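You operate a simulated robot arm through the tools that you are given. There is no shell and no other tool.

Carry out the task below with a simulated robot arm. There is one attempt and no reset: what you move stays moved.

Task
Set the phone cradle at MID, lock it and stand the phone in it to charge.
Fine: free the lock lever first; lock the cradle before the phone goes in.

It is judged by the outcome, as a careful person would: the job done as asked, and still so three seconds after it is handed in. It fails if anything else is knocked over, pushed out of place, dropped, spilled or broken.

Robot
A 7-joint arm with a two-finger parallel gripper, fixed in place. Base frame: the origin is on the floor under the middle of its stand, x ahead of it, y to its left, z up; the work surface is at about z = 0.78. Units: m, degrees, N and s.
With the tool pointing down near the work surface it reaches from about 0.1 to 0.66 m from the base axis. Its first joint turns from -66.0 to 66.0 degrees. Payload 1.57 kg.
The tool frame sits at the grasp point between the pads (the TCP): z along the fingers, y along the line on which they close. The tips reach 0.03 m beyond it. The gripper opens to 0.08 m. The fingers are 0.017 m wide and 0.012 m thick; the gripper's body (0.04 by 0.082 m) begins 0.08 m behind the TCP.
Orientation is told as [roll, pitch, yaw] about the base's x, y, z axes, in that order, counted from this pose: with the fingers straight down and closing along the base's y, the tool's x points along the base's -x, its y along +y and its z along -z.

Tools
- The arm moves only by the tool jog_arm. Its argument "increments" is a list of rows, each a list of 3 entries, a list of its own where there are three numbers: the closure, from 0 (fully open) to 1 (shut), then the shift along the tool's x, y, z in m, then the turn, a rotation vector about the tool's x, y, z in rad. In form: [[grip, [dx, dy, dz], [wx, wy, wz]], ...]. A call has 1 to 20 rows; each row shifts and turns the commanded pose from where the row before left it, along the tool's axes as they then stand. A row lasts 0.2 s, in which the tool goes at most 0.05 m and 8.6 degrees; a call with a longer step from one row to the next is refused whole, and so is a gripper value outside its range. Where a pose cannot be reached the arm comes as near as it can. A force on the tool above 40 N (or 10 N above the force at the start of the call, whichever is more), or a blocked arm, ends the call early, and 0.2 s more pass. The fingers move at their own pace (about 0.072 m/s each) and stop on an object; they squeeze with about 43 N. The grip force told is the motor's: it shows also when the fingers shut on nothing. Time passes only in rows, and 0.2 s behind the last, so rows that do not move let the fingers close. The reply holds the time, the measured pose of the TCP, the force on the tool along the base axes, the opening and the grip force, in the units named above and with some noise, with the torque about the TCP (base axes, N m) and any sound that the robot's microphone picked up.
- Cameras (640 x 400 px; columns grow to the right, rows downward): "scene" is fixed at [0.0675, 0.4415, 1.4252]; the picture's right is [-0.67, -0.75, 0.00], its down [-0.41, 0.36, -0.84] and it looks along [0.62, -0.56, -0.55] (base axes); focal length 329 px, centre (320, 200). "wrist" rides on the gripper at [0.072, -0.007, -0.122] in the tool frame; the picture's right is [0.09, 1.00, 0.00], its down [-0.84, 0.08, -0.54] and it looks along [-0.54, 0.05, 0.84] (tool axes); focal length 238 px, centre (320, 200). There is no depth. A picture from a camera that has moved, and an enlarged one, comes with that camera's place and axes in the base frame and with its lens.
- snapshot(camera): a new picture of that camera. No time passes.
- zoom(camera, box): a new picture of the part [left, top, right, bottom] of that camera's present view, enlarged. No time passes.
- hand_in(): hands the job in; it is judged then, once.

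Places have to be worked out from the pictures, the camera data and where the tool is seen. Open the gripper and draw the arm clear of the work before you hand the job in, unless the task says otherwise.

The tools are called after "Request:" as name(argument=value, ...) on one line, values as JSON. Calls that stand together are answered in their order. jog_arm: Moves the arm, as the interface text tells. Its arguments: {"type":"object","properties":{"increments":{"type":"array","items":{"type":"array"}}},"required":["increments"]} The other tools are called the same way: snapshot (camera) takes a picture; zoom (camera, box) takes an enlarged picture of a part of a camera's view; hand_in () hands the job in.

At the start:

```text
time_s: 0.0
tool_pos: [0.316, 0.03, 1.2554]
tcp_rot: [0.1, 0.0, 0.1]
ft_force: [0.1, 0.2, -1.1]
torque: [0.0, 0.05, 0.02]
finger_gap: 0.08
grip_force: 0.0
```

scene: 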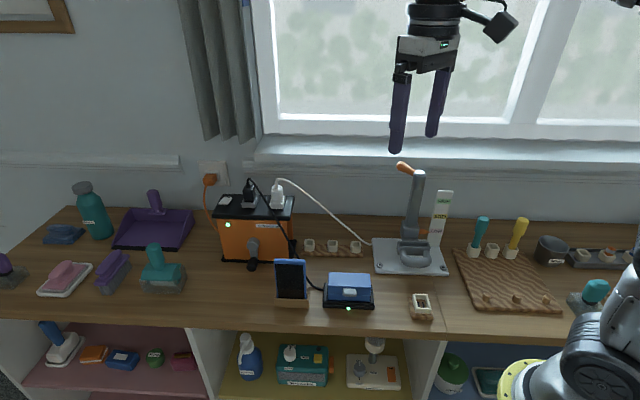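
wrist: 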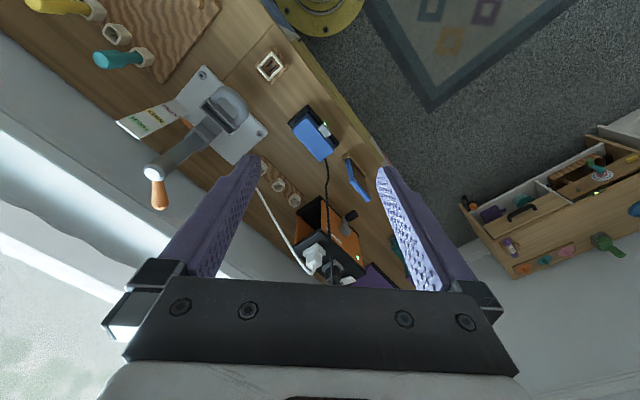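

I'll look closer at the parts of the scene before moving: the gray stand with the lever, the phone, and the charger boxes.

Request:
zoom(camera="scene", box=[350, 150, 480, 290])

Request:
zoom(camera="scene", box=[200, 160, 400, 330])

Request:
zoom(camera="wrist", box=[110, 40, 290, 220])

Request:
zoom(camera="wrist", box=[240, 90, 420, 290])

```text
2.86 times, centred on (415, 220) of scene
camera zoom: at [0.0675, 0.4415, 1.4252], right [-0.67, -0.75, 0.0], down [-0.41, 0.36, -0.84], along [0.62, -0.56, -0.55], focal length 940 px, centre (49, 143)
```

zoom: 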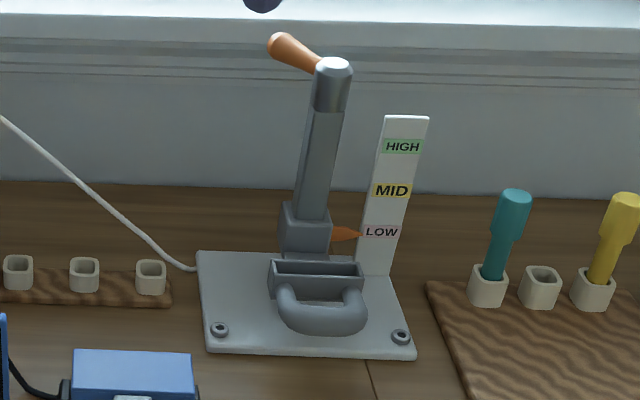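

```text
2.35 times, centred on (300, 245) of scene
camera zoom: at [0.0675, 0.4415, 1.4252], right [-0.67, -0.75, 0.0], down [-0.41, 0.36, -0.84], along [0.62, -0.56, -0.55], focal length 774 px, centre (367, 94)
```

zoom: 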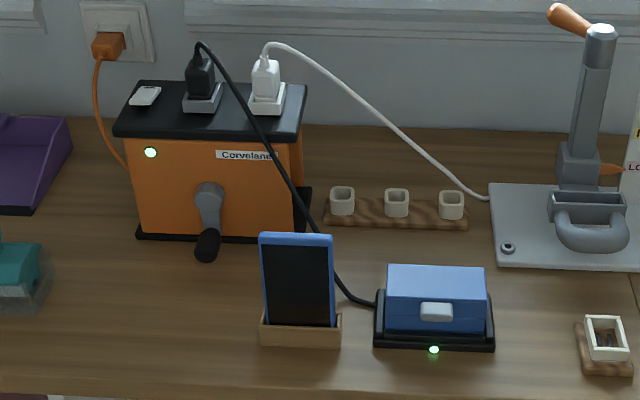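

```text
2.22 times, centred on (200, 130) of wrist
camera zoom: at [0.2437, 0.0235, 1.3762], right [-0.09, 1.0, 0.0], down [0.84, 0.08, 0.54], along [0.54, 0.05, -0.84], focal length 530 px, centre (587, 356)
```

zoom: 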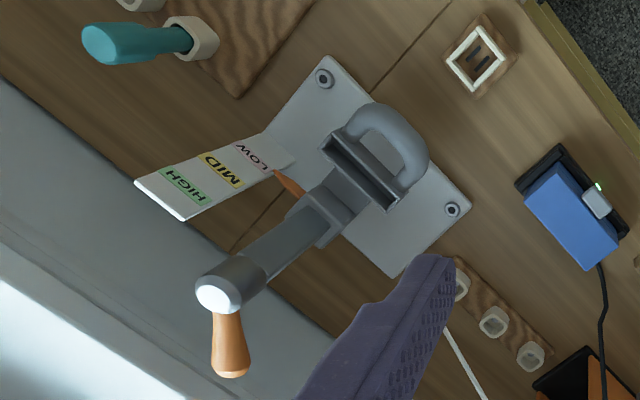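

```text
2.00 times, centred on (330, 190) of wrist
camera zoom: at [0.2437, 0.0235, 1.3762], right [-0.09, 1.0, 0.0], down [0.84, 0.08, 0.54], along [0.54, 0.05, -0.84], focal length 477 px, centre (300, 220)
```

zoom: 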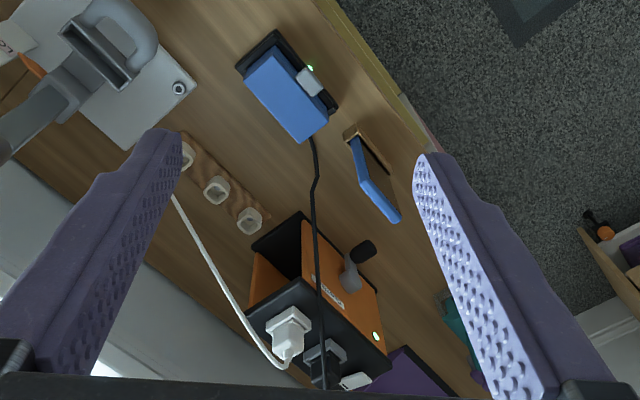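

The stand has its column near (0.44, -0.23), with its top at about z 1.02. The orange lever on top points along +x, and the cradle pointer is at LOW. I'll move the wrist camera to the front of the stand, staying well clear, for a closer look.

Request:
jog_arm(increments=[[0, [0.0035, -0.019, 0.034], [0, 0, 0]], [0, [0.0035, -0.019, 0.034], [0, 0, 0]], [0, [0.0035, -0.019, 0.034], [0, 0, 0]], [0, [0.0035, -0.019, 0.034], [0, 0, 0]], [0, [0.0035, -0.019, 0.034], [0, 0, 0]], [0, [0.0035, -0.019, 0.034], [0, 0, 0]], [0, [0, 0, 0], [0, 0, 0.134]], [0, [0, 0, 0], [0, 0, 0.134]], [0, [0, 0, 0], [0, 0, 0.134]], [0, [0, 0, 0], [0, 0, 0.134]], [0, [0, 0, 0], [0, 0, 0.134]], [0, [0, 0, 0], [0, 0, 0.134]]])

Request:
snapshot(camera="wrist")

Request:
snapshot(camera="scene")

```text
time_s: 2.6
tool_pos: [0.2948, -0.0862, 1.0511]
tcp_rot: [-0.1, 0.0, -46.2]
ft_force: [0.8, -0.3, -0.4]
torque: [0.01, -0.01, -0.03]
finger_gap: 0.08
grip_force: 0.0
```

```text
taken
camera wrist: at [0.2399, -0.0364, 1.172], right [0.66, 0.76, 0.0], down [0.63, -0.55, 0.54], along [0.41, -0.36, -0.84], focal length 238 px, centre (320, 200)
```

wrist: 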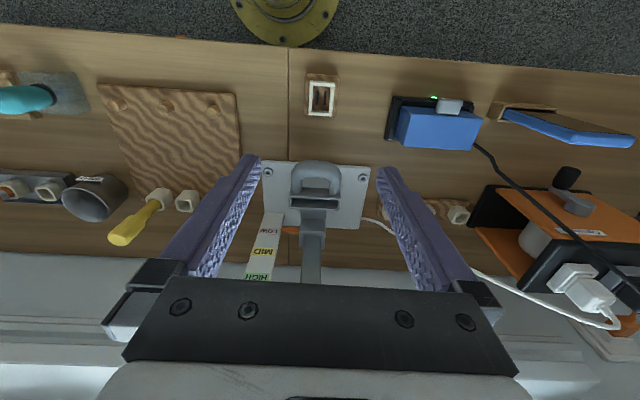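

```text
taken
```

scene: 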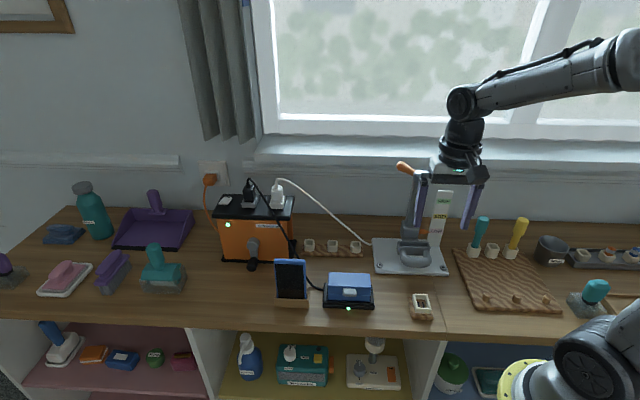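

The wrist camera now sees the stand between the fingers; I'll enlarge that part.

Request:
zoom(camera="wrist", box=[250, 150, 390, 290])

Request:
zoom(camera="wrist", box=[370, 60, 640, 330])

Request:
zoom(camera="scene", box=[260, 240, 390, 320])

Request:
zoom(camera="scene", box=[370, 150, 460, 220])

```text
2.86 times, centred on (320, 220) of wrist
camera zoom: at [0.2399, -0.0364, 1.172], right [0.66, 0.76, 0.0], down [0.63, -0.55, 0.54], along [0.41, -0.36, -0.84], focal length 681 px, centre (320, 143)
```

zoom: 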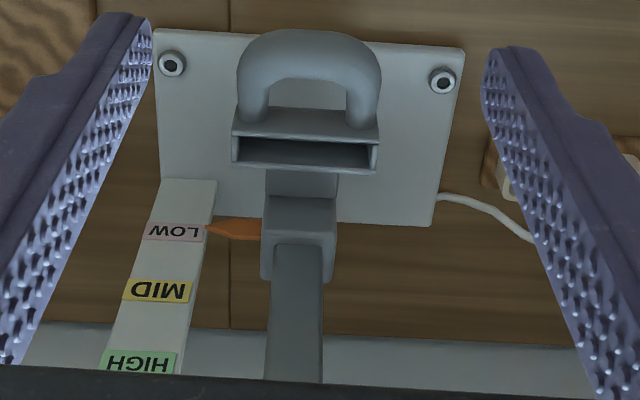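

```text
1.48 times, centred on (505, 195) of wrist
camera zoom: at [0.2399, -0.0364, 1.172], right [0.66, 0.76, 0.0], down [0.63, -0.55, 0.54], along [0.41, -0.36, -0.84], focal length 353 px, centre (46, 207)
```

zoom: 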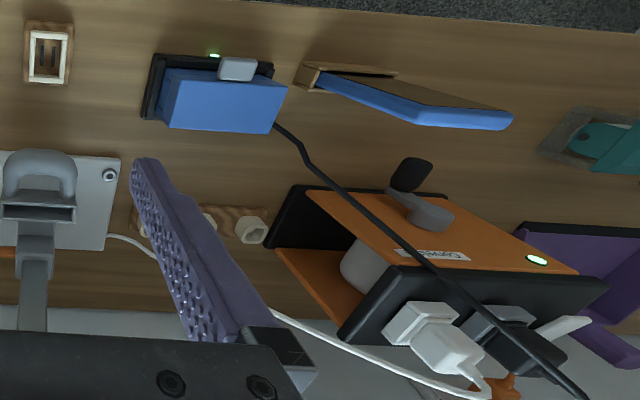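

```text
4.92 times, centred on (325, 280) of scene
camera zoom: at [0.0675, 0.4415, 1.4252], right [-0.67, -0.75, 0.0], down [-0.41, 0.36, -0.84], along [0.62, -0.56, -0.55], focal length 1620 px, centre (295, -194)
```

zoom: 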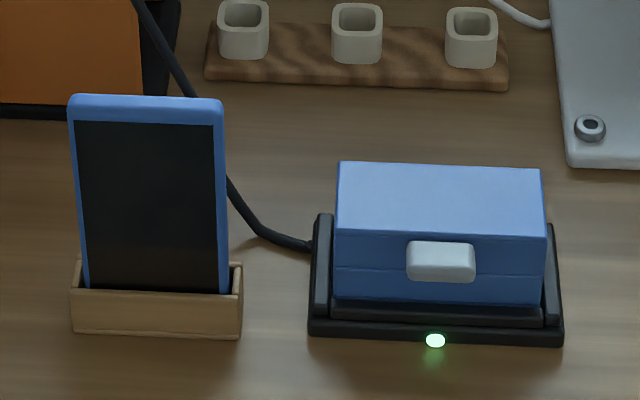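

```text
5.71 times, centred on (415, 185) of scene
camera zoom: at [0.0675, 0.4415, 1.4252], right [-0.67, -0.75, 0.0], down [-0.41, 0.36, -0.84], along [0.62, -0.56, -0.55], focal length 1881 px, centre (-223, 286)
```

zoom: 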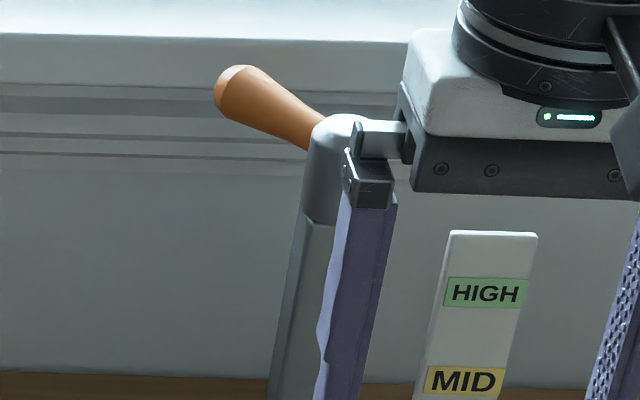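

I'll enlarge the cradle itself from the scene camera so I can triangulate its slot, handle and pointer.

Request:
zoom(camera="scene", box=[380, 225, 450, 275])

Request:
zoom(camera="wrist", box=[290, 150, 360, 200])

Request:
zoom(camera="wrist", box=[260, 190, 360, 290])

```text
8.00 times, centred on (415, 250) of scene
camera zoom: at [0.0675, 0.4415, 1.4252], right [-0.67, -0.75, 0.0], down [-0.41, 0.36, -0.84], along [0.62, -0.56, -0.55], focal length 2633 px, centre (-440, -200)
```

zoom: 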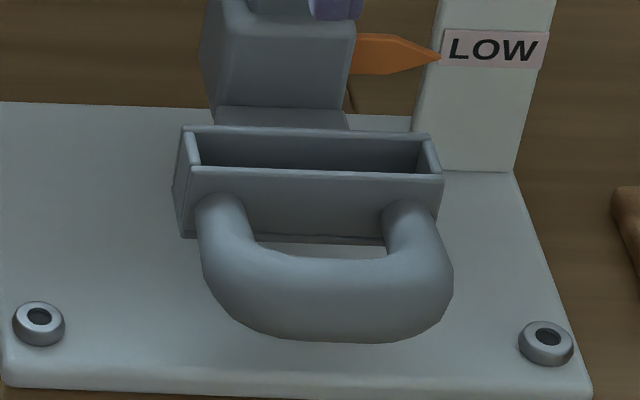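

```text
8.00 times, centred on (325, 175) of wrist
camera zoom: at [0.2399, -0.0364, 1.172], right [0.66, 0.76, 0.0], down [0.63, -0.55, 0.54], along [0.41, -0.36, -0.84], focal length 1907 px, centre (280, 400)
```

zoom: 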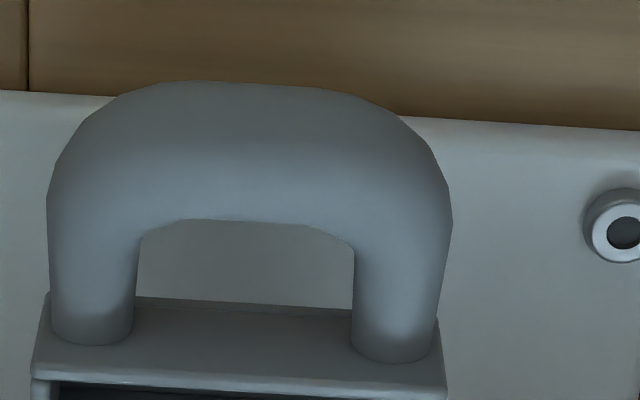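

```text
4.00 times, centred on (310, 240) of wrist
camera zoom: at [0.2399, -0.0364, 1.172], right [0.66, 0.76, 0.0], down [0.63, -0.55, 0.54], along [0.41, -0.36, -0.84], focal length 953 px, centre (360, 40)
```

zoom: 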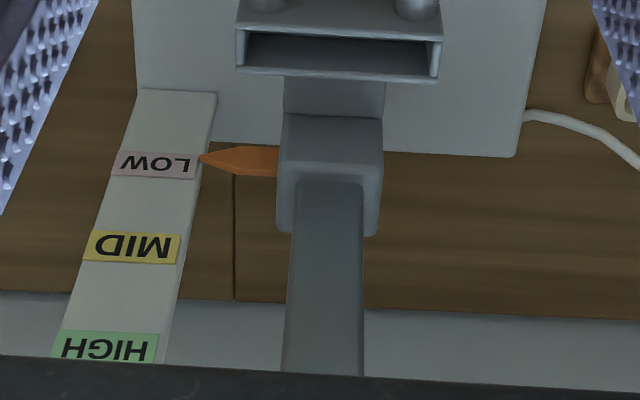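

The cradle slot's top is at about z 0.853, with its loop handle in front. The labels are about 51 mm apart, so MID is roughly 51 mm up. Next I'll raise the arm and look at the lock lever from above.

Request:
jog_arm(increments=[[0, [0, 0, -0.03], [0, 0, -0.134]], [0, [0, 0, -0.03], [0, 0, -0.134]], [0, [0, 0, -0.03], [0, 0, -0.134]], [0, [0, 0, -0.02], [0, 0, -0.134]], [0, [0, 0, 0], [0, 0, -0.134]], [0, [0, 0, 0], [0, 0, -0.134]], [0, [-0.025, -0.037, 0], [0, 0, 0]], [0, [-0.025, -0.037, 0], [0, 0, 0]], [0, [-0.025, -0.037, 0], [0, 0, 0]], [0, [-0.025, -0.037, 0], [0, 0, 0]]])

Request:
snapshot(camera="wrist")

Request:
snapshot(camera="scene")

```text
time_s: 4.8
tool_pos: [0.3953, -0.2344, 1.1616]
tcp_rot: [0.0, 0.0, 0.0]
ft_force: [0.3, 0.9, 0.8]
torque: [0.02, -0.01, -0.03]
finger_gap: 0.0798
grip_force: 0.1
```

```text
taken
camera wrist: at [0.323, -0.2393, 1.2821], right [-0.09, 1.0, 0.0], down [0.84, 0.08, 0.54], along [0.54, 0.05, -0.84], focal length 238 px, centre (320, 200)
```

wrist: 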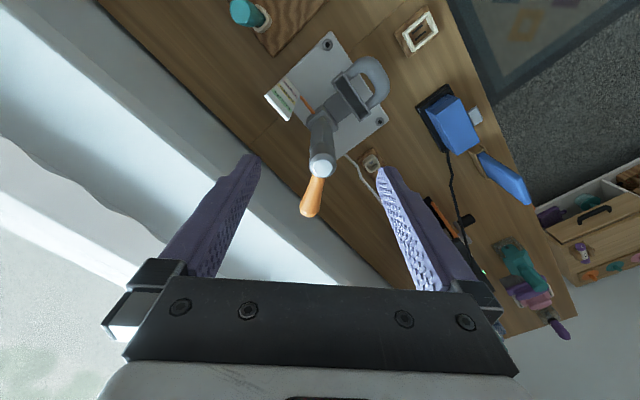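

```text
taken
```

scene: 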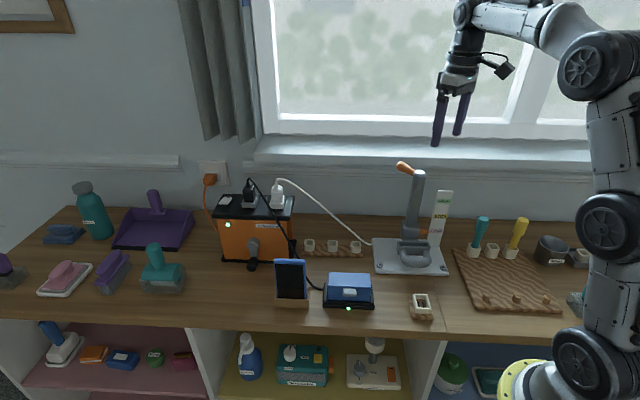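

The lever and the column cap are now visible between the fingers. I'll enlarge both views of it.

Request:
zoom(camera="wrist", box=[260, 30, 400, 230])

Request:
zoom(camera="wrist", box=[285, 110, 365, 225])

Request:
zoom(camera="scene", box=[380, 150, 460, 250])

Request:
zoom(camera="scene", box=[385, 155, 435, 190])

```text
2.00 times, centred on (330, 130) of wrist
camera zoom: at [0.323, -0.2393, 1.2821], right [-0.09, 1.0, 0.0], down [0.84, 0.08, 0.54], along [0.54, 0.05, -0.84], focal length 477 px, centre (300, 340)
```

zoom: 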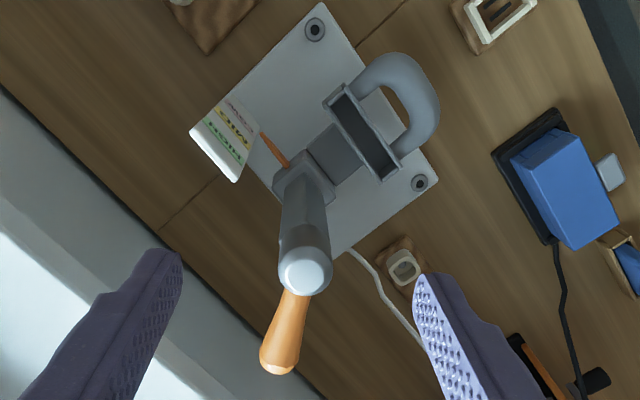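

```text
3.48 times, centred on (325, 168) of wrist
camera zoom: at [0.323, -0.2393, 1.2821], right [-0.09, 1.0, 0.0], down [0.84, 0.08, 0.54], along [0.54, 0.05, -0.84], focal length 829 px, centre (303, 313)
```

zoom: 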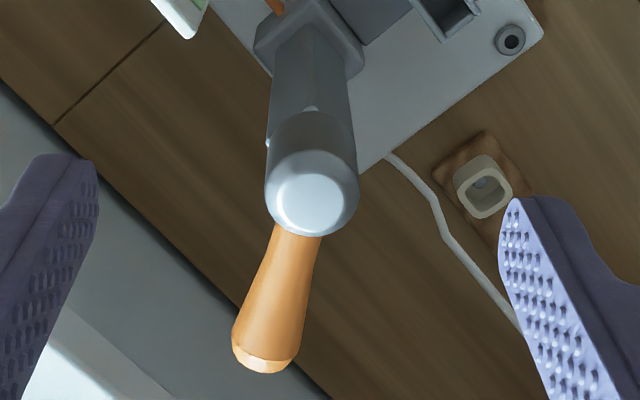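

```text
4.00 times, centred on (420, 200) of scene
camera zoom: at [0.0674, 0.4415, 1.4252], right [-0.67, -0.75, 0.0], down [-0.41, 0.36, -0.84], along [0.62, -0.56, -0.55], focal length 1316 px, centre (-80, 200)
```

zoom: 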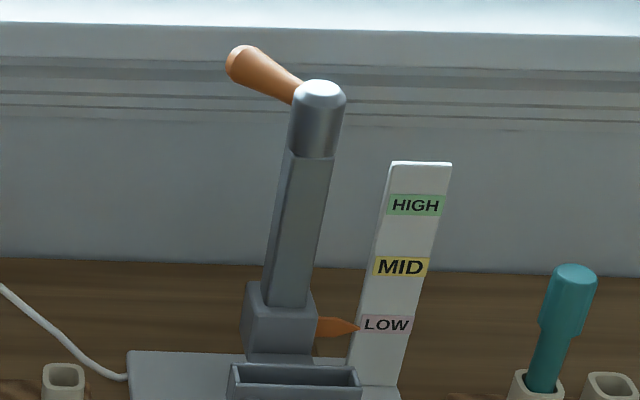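

```text
11.43 times, centred on (410, 172) of scene
camera zoom: at [0.0674, 0.4415, 1.4252], right [-0.67, -0.75, 0.0], down [-0.41, 0.36, -0.84], along [0.62, -0.56, -0.55], focal length 3762 px, centre (-709, 514)
```

zoom: 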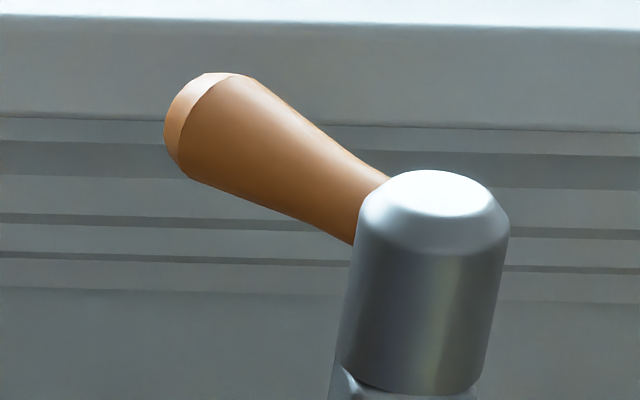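

The cap axis is at about (0.439, -0.226) with its top near z 1.03. The handle is horizontal and ends near (0.511, -0.238, 1.02), an azimuth of about -10°. I'll position the open fingers straddling above it.

Request:
jog_arm(increments=[[0, [-0.032, 0, 0], [0, 0, 0]], [0, [-0.032, 0, 0], [0, 0, 0]], [0, [-0.031, 0, 0], [0, 0, 0]], [0, [0, 0, 0.03], [0, 0, 0.0873]], [0, [0, 0, 0.03], [0, 0, 0.0873]], [0.3, [0, 0, 0], [0, 0, 0]]])

Request:
snapshot(camera="wrist")

Request:
zoom(camera="scene", box=[360, 120, 460, 200])

```text
time_s: 6.2
tool_pos: [0.4906, -0.2342, 1.1011]
tcp_rot: [0.0, 0.1, -10.1]
ft_force: [0.1, 0.3, -0.3]
torque: [0.01, 0.01, 0.01]
finger_gap: 0.056
grip_force: 0.2
```

```text
taken
camera wrist: at [0.4174, -0.2262, 1.2219], right [0.08, 1.0, 0.0], down [0.84, -0.07, 0.54], along [0.54, -0.05, -0.84], focal length 238 px, centre (320, 200)
```

wrist: 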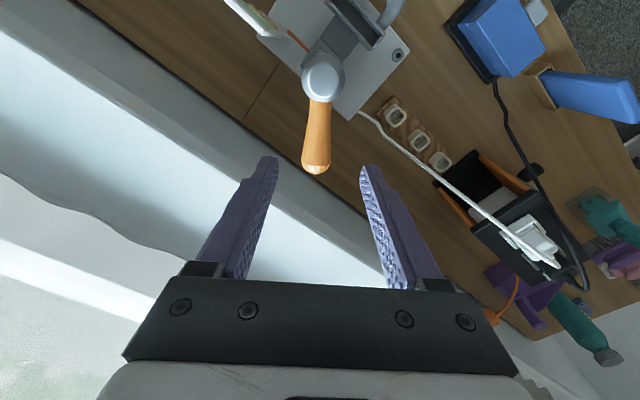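

```text
5.00 times, centred on (410, 160) of scene
camera zoom: at [0.0675, 0.4415, 1.4252], right [-0.67, -0.75, 0.0], down [-0.41, 0.36, -0.84], along [0.62, -0.56, -0.55], focal length 1646 px, centre (-130, 400)
```

zoom: 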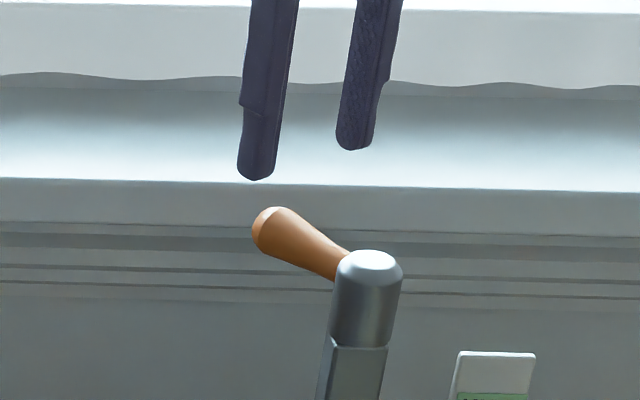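

The handle axis sits centred under the fingers, within about 2 mm, and the gap is 0.056 m. I'll descend around it and watch the force.

Request:
jog_arm(increments=[[0.3, [0, 0, 0.03], [0, 0, 0]], [0.3, [0, 0, 0.03], [0, 0, 0]], [0.3, [0, 0, 0.022], [0, 0, 0]], [0.45, [0, 0, 0], [0, 0, 0]]])

Request:
snapshot(camera="wrist")

Request:
zoom(camera="scene", box=[360, 130, 460, 210])

```text
time_s: 7.2
tool_pos: [0.491, -0.2332, 1.0185]
tcp_rot: [0.0, 0.1, -10.0]
ft_force: [-0.4, 1.0, 0.0]
torque: [-0.02, -0.02, 0.02]
finger_gap: 0.0443
grip_force: 0.0
```

```text
taken
camera wrist: at [0.4178, -0.2261, 1.1396], right [0.08, 1.0, 0.0], down [0.84, -0.07, 0.54], along [0.54, -0.04, -0.84], focal length 238 px, centre (320, 200)
```

wrist: 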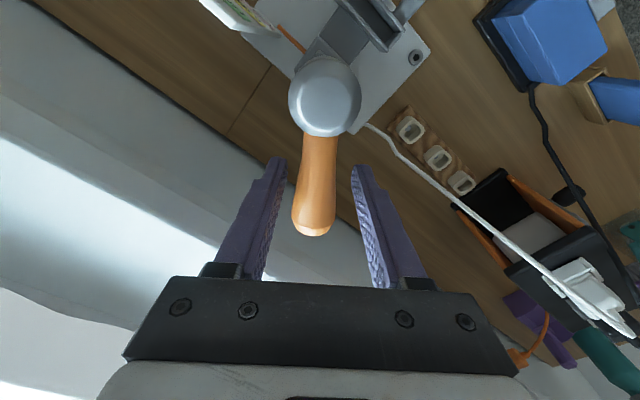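

```text
5.00 times, centred on (410, 170) of scene
camera zoom: at [0.0675, 0.4415, 1.4252], right [-0.67, -0.75, 0.0], down [-0.41, 0.36, -0.84], along [0.62, -0.56, -0.55], focal length 1646 px, centre (-130, 350)
```

zoom: 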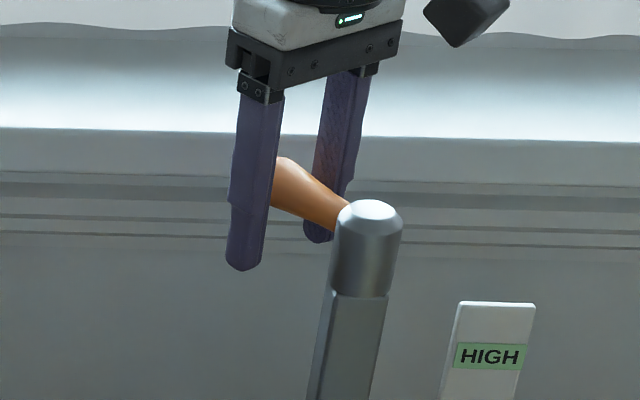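

The fingers straddle the handle without contact. I'll push it gently counter-clockwise (toward +y, the loosening sense) along an arc about the column, and watch the force.

Request:
jog_arm(increments=[[0.45, [0.0002, 0.005, 0], [0, 0, 0]], [0.45, [0.0002, 0.005, 0], [0, 0, 0]], [0.45, [0.0003, 0.0055, 0], [0, 0, -0.1]], [0.45, [0.0003, 0.0055, 0], [0, 0, -0.1]]])

Request:
snapshot(camera="wrist")

```text
time_s: 8.2
tool_pos: [0.4922, -0.211, 1.0182]
tcp_rot: [0.1, -0.1, 1.5]
ft_force: [-0.6, -0.8, 0.2]
torque: [0.01, 0.02, -0.04]
finger_gap: 0.0448
grip_force: 1.0
```

```text
taken
camera wrist: at [0.4201, -0.2192, 1.1394], right [-0.12, 0.99, 0.0], down [0.83, 0.1, 0.54], along [0.54, 0.06, -0.84], focal length 238 px, centre (320, 200)
```

wrist: 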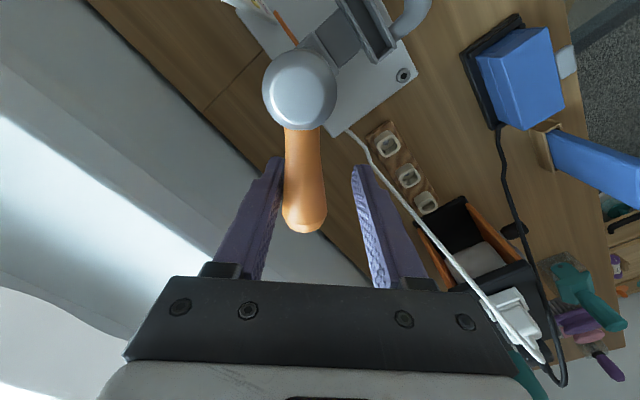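

The handle has turned from about -9° to +5° with almost no force, so this direction moves freely. I'll carry on along the arc in small steps and watch for an end stop.

Request:
jog_arm(increments=[[0.45, [0.0003, 0.0055, 0], [0, 0, -0.1]], [0.45, [0.0003, 0.0055, 0], [0, 0, -0.1]], [0.45, [0.0003, 0.0055, 0], [0, 0, -0.1]], [0.45, [0.0003, 0.0055, 0], [0, 0, -0.1]]])

Request:
snapshot(camera="wrist")

Request:
zoom(camera="scene", box=[360, 130, 460, 270])

```text
time_s: 9.2
tool_pos: [0.4875, -0.1902, 1.0192]
tcp_rot: [0.0, -0.1, 24.5]
ft_force: [0.8, -0.3, -0.4]
torque: [0.01, -0.01, 0.0]
finger_gap: 0.0446
grip_force: 0.4
```

```text
taken
camera wrist: at [0.424, -0.2254, 1.1404], right [-0.5, 0.87, 0.0], down [0.73, 0.42, 0.54], along [0.47, 0.27, -0.84], focal length 238 px, centre (320, 200)
```

wrist: 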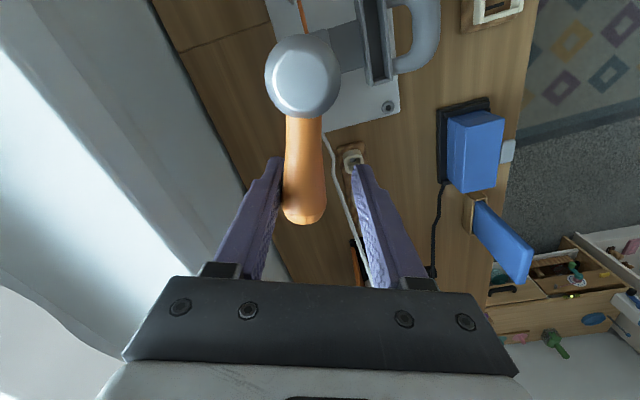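

```text
2.86 times, centred on (410, 200) of scene
camera zoom: at [0.0675, 0.4415, 1.4252], right [-0.67, -0.75, 0.0], down [-0.41, 0.36, -0.84], along [0.62, -0.56, -0.55], focal length 940 px, centre (63, 200)
```

zoom: 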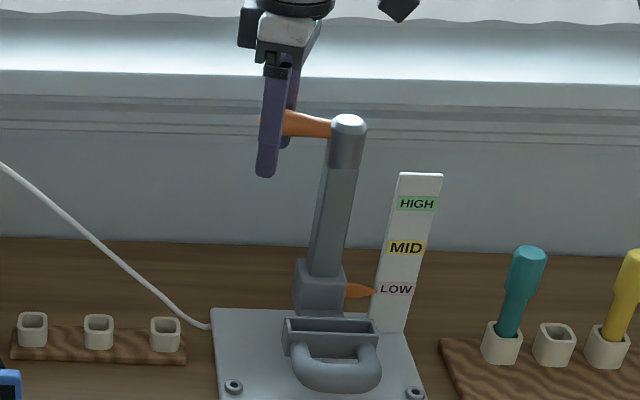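

The lever keeps turning freely, now at about 28°, with no stop yet. I'll continue the arc.

Request:
jog_arm(increments=[[0.45, [0.0003, 0.0055, 0], [0, 0, -0.1]], [0.45, [0.0003, 0.0055, 0], [0, 0, -0.1]], [0.45, [0.0003, 0.0055, 0], [0, 0, -0.1]], [0.45, [0.0003, 0.0055, 0], [0, 0, -0.1]]])

Request:
snapshot(camera="wrist")

Request:
zoom(camera="scene", box=[360, 130, 460, 270])

```text
time_s: 10.2
tool_pos: [0.4733, -0.1734, 1.0204]
tcp_rot: [0.0, 0.0, 47.4]
ft_force: [-1.0, -0.5, 0.6]
torque: [-0.02, 0.03, -0.02]
finger_gap: 0.0444
grip_force: 0.3
```

```text
taken
camera wrist: at [0.43, -0.2296, 1.1403], right [-0.8, 0.61, 0.0], down [0.51, 0.67, 0.54], along [0.33, 0.43, -0.84], focal length 238 px, centre (320, 200)
```

wrist: 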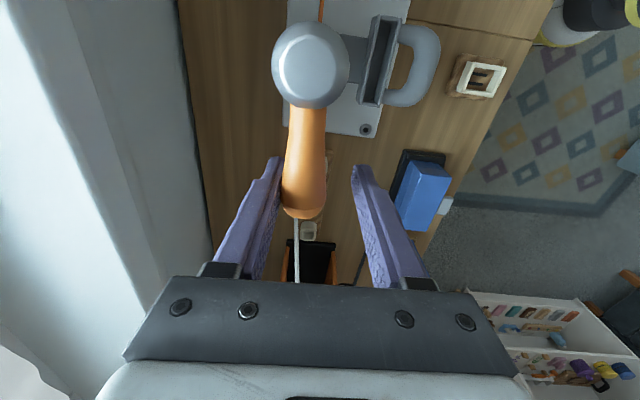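

```text
2.86 times, centred on (410, 200) of scene
camera zoom: at [0.0675, 0.4415, 1.4252], right [-0.67, -0.75, 0.0], down [-0.41, 0.36, -0.84], along [0.62, -0.56, -0.55], focal length 940 px, centre (63, 200)
```

zoom: 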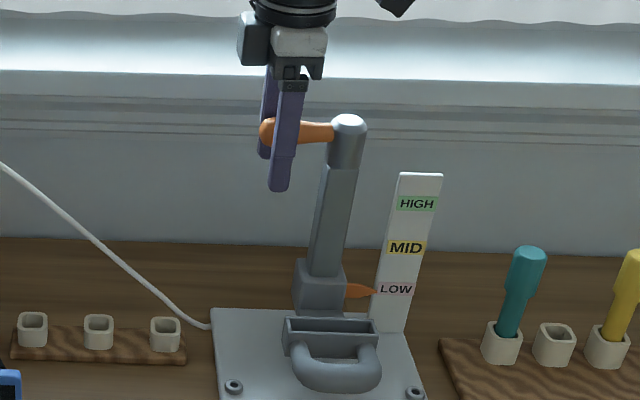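

The lever is now about 60° from its start and still free. I'll continue in smaller chunks to find the stop.

Request:
jog_arm(increments=[[0.45, [0.0003, 0.0055, 0], [0, 0, -0.1]], [0.45, [0.0003, 0.0055, 0], [0, 0, -0.1]], [0.45, [0.0003, 0.0055, 0], [0, 0, -0.1]]])

Request:
snapshot(camera="wrist")

Request:
zoom(camera="scene", box=[360, 130, 460, 270])

```text
time_s: 11.0
tool_pos: [0.4604, -0.1638, 1.0175]
tcp_rot: [-0.1, -0.1, 64.6]
ft_force: [2.3, -2.3, -0.1]
torque: [0.07, 0.01, -0.02]
finger_gap: 0.0479
grip_force: 2.6
```

```text
taken
camera wrist: at [0.4355, -0.2311, 1.1404], right [-0.94, 0.34, 0.0], down [0.29, 0.79, 0.54], along [0.19, 0.51, -0.84], focal length 238 px, centre (320, 200)
```

wrist: 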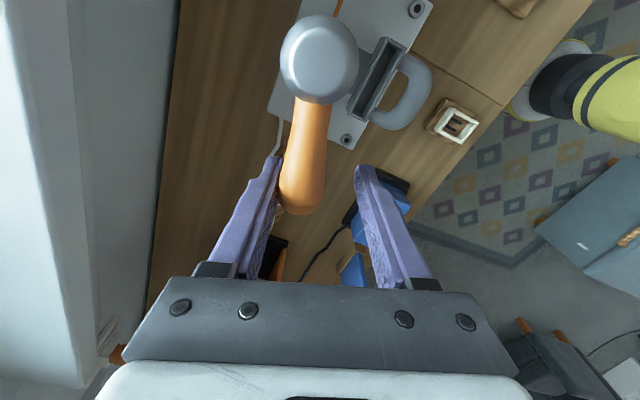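

```text
2.86 times, centred on (410, 200) of scene
camera zoom: at [0.0676, 0.4414, 1.4252], right [-0.67, -0.75, 0.0], down [-0.41, 0.36, -0.84], along [0.62, -0.56, -0.55], focal length 940 px, centre (63, 200)
```

zoom: 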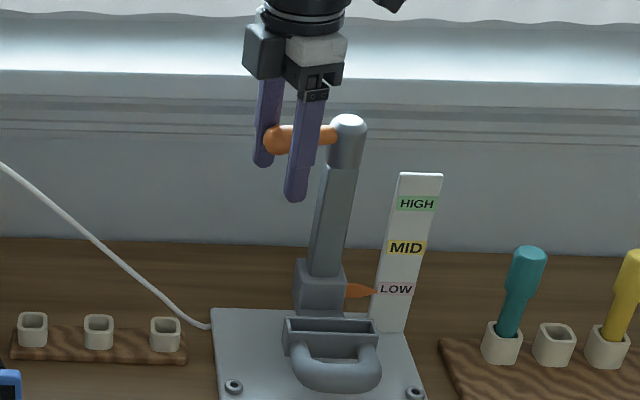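

Force has risen to about 3 N and the handle is lagging the fingers at about 61°, which looks like the end stop after about 70° of travel. One small further nudge will confirm it.

Request:
jog_arm(increments=[[0.45, [0.0003, 0.004, 0], [0, 0, 0]], [0.45, [0, 0, 0], [0, 0, 0]]])

Request:
snapshot(camera="wrist")

```text
time_s: 11.6
tool_pos: [0.4572, -0.1619, 1.0195]
tcp_rot: [-0.1, 0.0, 64.6]
ft_force: [12.6, -5.4, -1.1]
torque: [-0.05, 0.11, 0.04]
finger_gap: 0.0553
grip_force: 6.4
```

```text
taken
camera wrist: at [0.4318, -0.2294, 1.1403], right [-0.94, 0.35, 0.0], down [0.29, 0.79, 0.54], along [0.19, 0.51, -0.84], focal length 238 px, centre (320, 200)
```

wrist: 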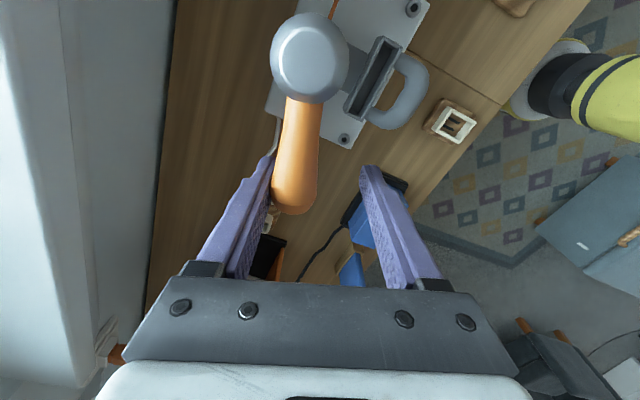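

Force jumped to about 13 N with no further handle movement, so the lever is at its free end stop. I'll back off to the middle and rise clear.

Request:
jog_arm(increments=[[0.4, [0, -0.008, 0], [0, 0, 0]], [0.3, [0, -0.008, 0], [0, 0, 0]], [0.3, [0, 0, -0.01], [0, 0, 0]], [0.3, [0, 0, -0.03], [0, 0, 0]], [0.3, [0, 0, -0.04], [0, 0, 0]], [0.3, [0, 0, -0.02], [0, 0, 0]]])

Request:
snapshot(camera="wrist")

Request:
zoom(camera="scene", box=[360, 130, 460, 270])

```text
time_s: 13.0
tool_pos: [0.4707, -0.168, 1.1206]
tcp_rot: [0.0, -0.1, 64.5]
ft_force: [-0.1, 0.2, 0.9]
torque: [0.04, -0.04, 0.0]
finger_gap: 0.0559
grip_force: 0.0
```

```text
taken
camera wrist: at [0.4457, -0.2359, 1.241], right [-0.94, 0.35, 0.0], down [0.29, 0.79, 0.54], along [0.19, 0.51, -0.84], focal length 238 px, centre (320, 200)
```

wrist: 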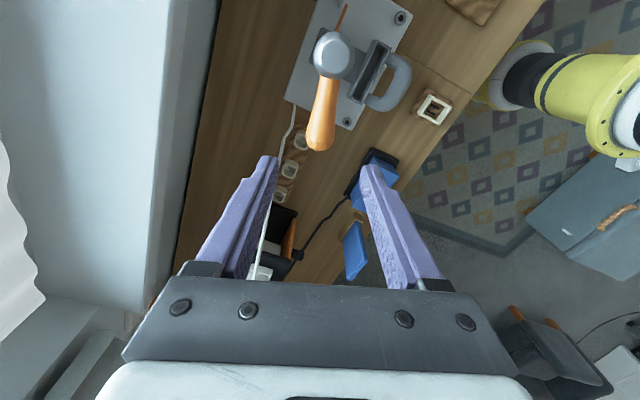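

```text
2.86 times, centred on (410, 200) of scene
camera zoom: at [0.0675, 0.4415, 1.4252], right [-0.67, -0.75, 0.0], down [-0.41, 0.36, -0.84], along [0.62, -0.56, -0.55], focal length 940 px, centre (63, 200)
```

zoom: 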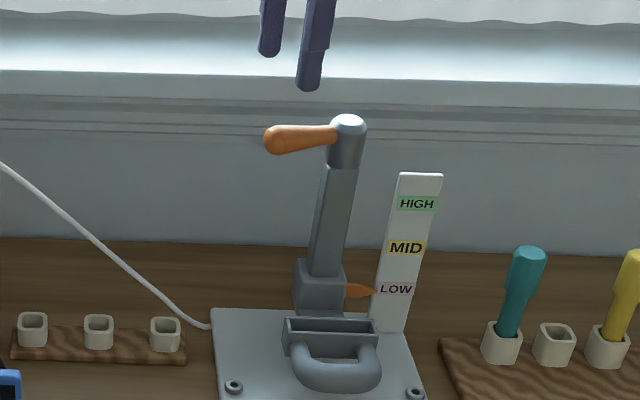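

The lever is now resting at about 60°, its free stop. Next I'll move above the cradle's loop handle with the fingers turned to close along the stand's front-back line, and look closely before descending.

Request:
jog_arm(increments=[[0.3, [0, 0, 0], [0, 0, 0.114]], [0.3, [0, 0, 0], [0, 0, 0.114]], [0.3, [0, 0, 0], [0, 0, 0.113]], [0.3, [0.022, 0.03, 0], [0, 0, 0]], [0.3, [0.022, 0.03, 0], [0, 0, 0]], [0.3, [0.022, 0.03, 0], [0, 0, 0]], [0.3, [0, 0, 0.04], [0, 0, 0]], [0.3, [0, 0, 0.04], [0, 0, 0]], [0.3, [0, 0, 0.04], [0, 0, 0]]])

Request:
snapshot(camera="wrist")

Request:
zoom(camera="scene", box=[360, 130, 480, 290])

```text
time_s: 15.0
tool_pos: [0.362, -0.151, 0.9976]
tcp_rot: [0.0, 0.0, 45.0]
ft_force: [0.0, 0.2, -0.5]
torque: [-0.01, -0.01, -0.01]
finger_gap: 0.0559
grip_force: 0.0
```

```text
taken
camera wrist: at [0.3151, -0.206, 1.1192], right [-0.77, 0.64, 0.0], down [0.54, 0.65, 0.54], along [0.35, 0.42, -0.84], focal length 238 px, centre (320, 200)
```

wrist: 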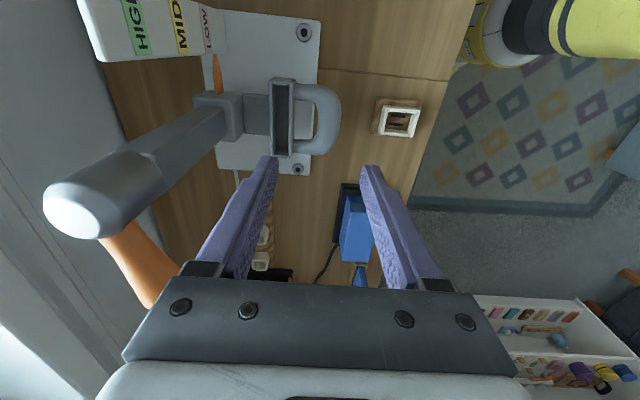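

```text
2.50 times, centred on (420, 210) of scene
camera zoom: at [0.0675, 0.4415, 1.4252], right [-0.67, -0.75, 0.0], down [-0.41, 0.36, -0.84], along [0.62, -0.56, -0.55], focal length 823 px, centre (70, 175)
```

zoom: 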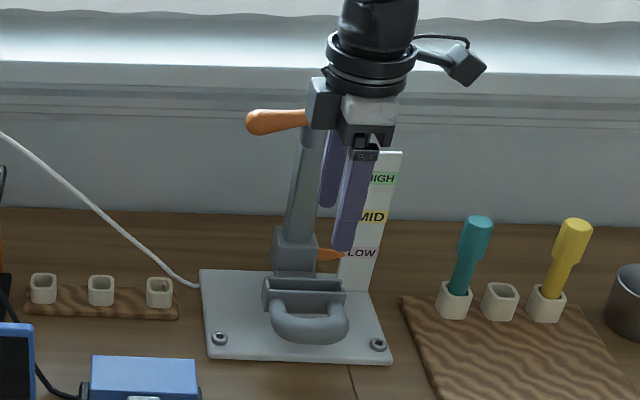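

Request:
zoom(camera="wrist", box=[180, 50, 380, 200])

Request:
zoom(camera="wrist", box=[250, 65, 350, 165])

```text
2.67 times, centred on (280, 125) of wrist
camera zoom: at [0.3151, -0.206, 1.1192], right [-0.77, 0.64, 0.0], down [0.54, 0.65, 0.54], along [0.35, 0.42, -0.84], focal length 636 px, centre (427, 400)
```

zoom: 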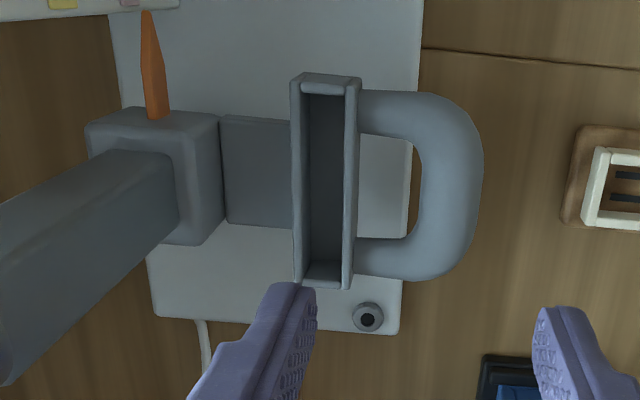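

```text
4.00 times, centred on (300, 115) of wrist
camera zoom: at [0.3151, -0.206, 1.1192], right [-0.77, 0.64, 0.0], down [0.54, 0.65, 0.54], along [0.35, 0.42, -0.84], focal length 953 px, centre (400, 540)
```

zoom: 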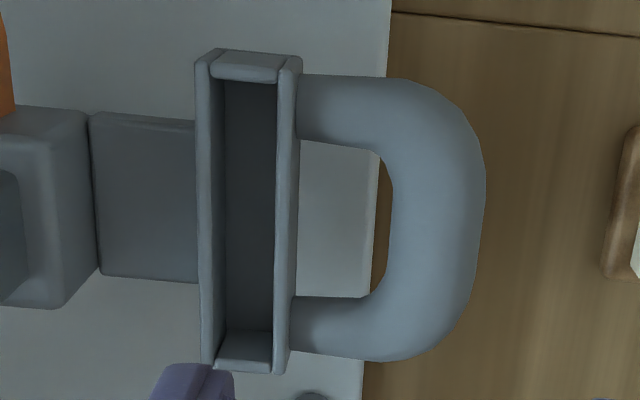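

From this view the loop's bar spans about 73–100 mm in front of the stand centre, at z ≈ 0.84, and the slot's front wall is at 46 mm. I'll shift 12 mm forward, set the gap to about 44 mm, go down partway and check the alignment.

Request:
jog_arm(increments=[[0.45, [0, 0.0123, 0], [0, 0, 0]], [0.45, [0, 0, 0.03], [0, 0, 0]], [0.45, [0, 0, 0.03], [0, 0, 0]], [0.45, [0, 0, 0.03], [0, 0, 0]], [0.45, [0, 0, 0], [0, 0, 0]]])

Request:
snapshot(camera="wrist")

Request:
zoom(camera="wrist", box=[240, 90, 420, 220])

Request:
zoom(camera="scene", box=[375, 200, 465, 280])

```text
time_s: 16.2
tool_pos: [0.352, -0.143, 0.9088]
tcp_rot: [0.0, 0.0, 45.0]
ft_force: [0.2, -0.6, 0.2]
torque: [-0.02, 0.04, 0.0]
finger_gap: 0.0439
grip_force: 0.0
```

```text
taken
camera wrist: at [0.3059, -0.1979, 1.0295], right [-0.77, 0.64, 0.0], down [0.54, 0.65, 0.54], along [0.35, 0.42, -0.84], focal length 238 px, centre (320, 200)
```

wrist: 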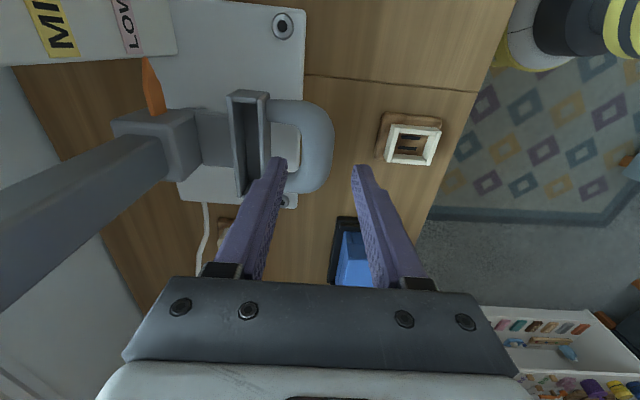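

```text
3.08 times, centred on (330, 155) of wrist
camera zoom: at [0.3059, -0.1979, 1.0295], right [-0.77, 0.64, 0.0], down [0.54, 0.65, 0.54], along [0.35, 0.42, -0.84], focal length 733 px, centre (289, 338)
```

zoom: 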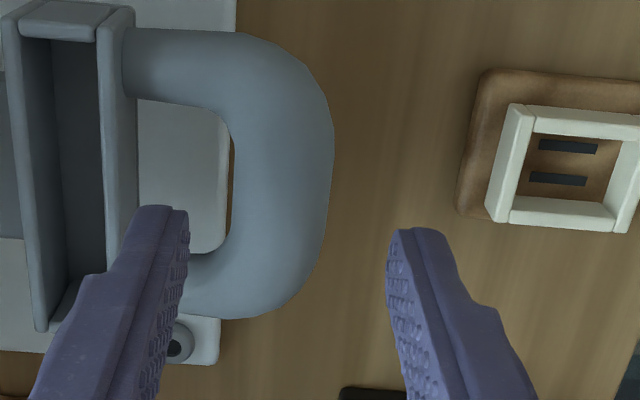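

```text
5.00 times, centred on (420, 240) of scene
camera zoom: at [0.0675, 0.4415, 1.4252], right [-0.67, -0.75, 0.0], down [-0.41, 0.36, -0.84], along [0.62, -0.56, -0.55], focal length 1646 px, centre (-180, 0)
```

zoom: 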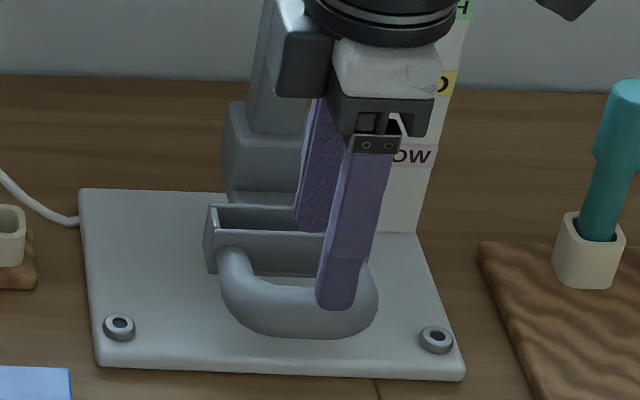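

Alignment is good: the tool is at 87 mm against the bar centre at 86 mm, and the rear finger will sit mid-hole. I'll descend to the bar height, then close on it.

Request:
jog_arm(increments=[[0.45, [0, 0, 0.025], [0, 0, 0]], [0.45, [0, 0, 0.025], [0, 0, 0]], [0.45, [0, 0, 0.02], [0, 0, 0]], [0.45, [0, 0, 0], [0, 0, 0]]])

Request:
zoom(camera="wrist", box=[200, 80, 420, 240])

Request:
zoom(camera="scene", box=[375, 200, 465, 280])

```text
time_s: 17.2
tool_pos: [0.3521, -0.1424, 0.8382]
tcp_rot: [0.0, 0.0, 44.9]
ft_force: [-0.2, 0.1, -0.5]
torque: [-0.01, 0.0, 0.02]
finger_gap: 0.044
grip_force: 0.0
```

```text
2.50 times, centred on (310, 160) of wrist
camera zoom: at [0.3062, -0.1979, 0.9596], right [-0.77, 0.64, 0.0], down [0.54, 0.65, 0.54], along [0.35, 0.42, -0.84], focal length 596 px, centre (345, 300)
```

zoom: 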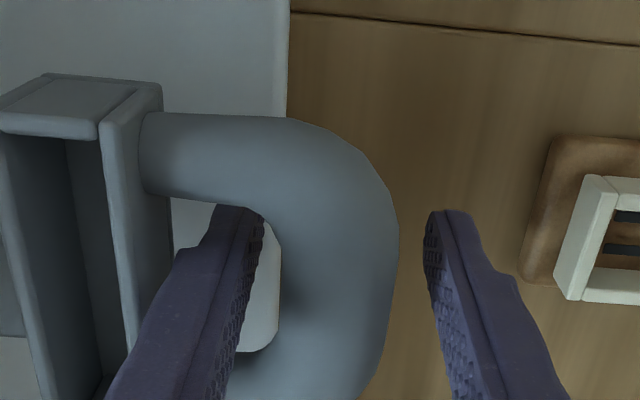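

```text
5.00 times, centred on (420, 240) of scene
camera zoom: at [0.0675, 0.4415, 1.4252], right [-0.67, -0.75, 0.0], down [-0.41, 0.36, -0.84], along [0.62, -0.56, -0.55], focal length 1646 px, centre (-180, 0)
```

zoom: 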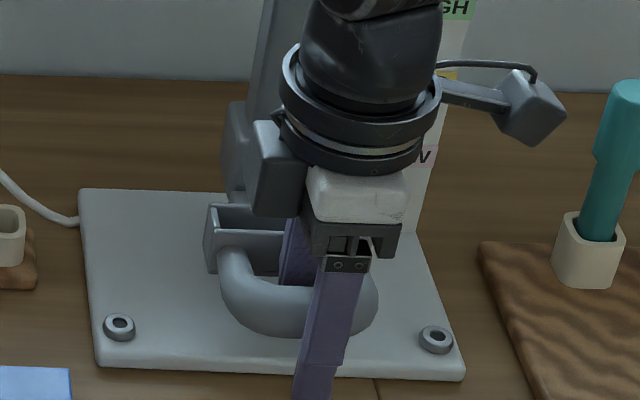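

The rear finger is in the loop and the front one outside it, with no contact. I'll close on the bar.

Request:
jog_arm(increments=[[0.7, [0, 0, 0], [0, 0, 0]], [1.0, [0, 0, 0], [0, 0, 0]], [1.0, [0, 0, 0], [0, 0, 0]]])

Request:
zoom(camera="wrist", box=[200, 80, 420, 240])

```text
time_s: 18.0
tool_pos: [0.3541, -0.1443, 0.8395]
tcp_rot: [-0.3, -0.1, 44.9]
ft_force: [4.5, -13.8, -1.8]
torque: [0.01, 0.01, 0.04]
finger_gap: 0.0251
grip_force: 36.8
```

```text
2.50 times, centred on (310, 160) of wrist
camera zoom: at [0.3069, -0.1989, 0.9606], right [-0.77, 0.64, -0.01], down [0.54, 0.65, 0.54], along [0.35, 0.41, -0.84], focal length 596 px, centre (345, 300)
```

zoom: 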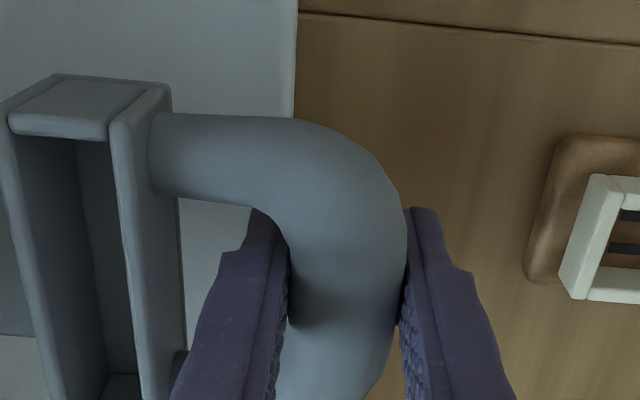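

The bar is gripped at 25 mm with a slight side load of about 14 N. I'll relieve it by following 2.5 mm back, then lift the cradle slowly.

Request:
jog_arm(increments=[[1.0, [0, -0.0026, 0], [0, 0, 0]], [1.0, [0, 0, -0.005], [0, 0, 0]], [1.0, [0, 0, -0.005], [0, 0, 0]], [1.0, [0, 0, -0.005], [0, 0, 0]]])

Request:
zoom(camera="scene", box=[375, 200, 465, 280])

Request:
snapshot(camera="wrist")

```text
time_s: 19.0
tool_pos: [0.3539, -0.1453, 0.8537]
tcp_rot: [0.1, 0.0, 44.9]
ft_force: [7.0, 5.2, -1.2]
torque: [0.1, 0.03, 0.04]
finger_gap: 0.0254
grip_force: 36.4
```

```text
5.00 times, centred on (420, 240) of scene
camera zoom: at [0.0677, 0.4416, 1.4251], right [-0.67, -0.75, 0.0], down [-0.41, 0.36, -0.84], along [0.62, -0.56, -0.55], focal length 1646 px, centre (-180, 0)
```

zoom: 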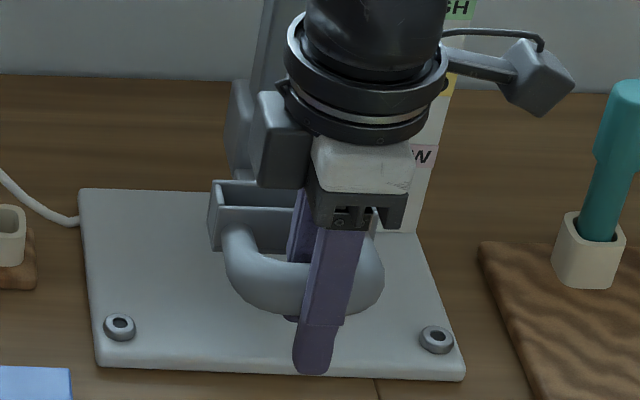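

```text
taken
camera wrist: at [0.3076, -0.1993, 0.9753], right [-0.77, 0.64, 0.0], down [0.54, 0.65, 0.54], along [0.35, 0.42, -0.84], focal length 238 px, centre (320, 200)
```

wrist: 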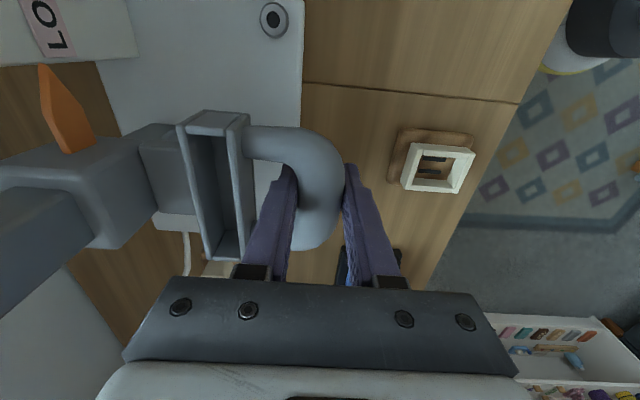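

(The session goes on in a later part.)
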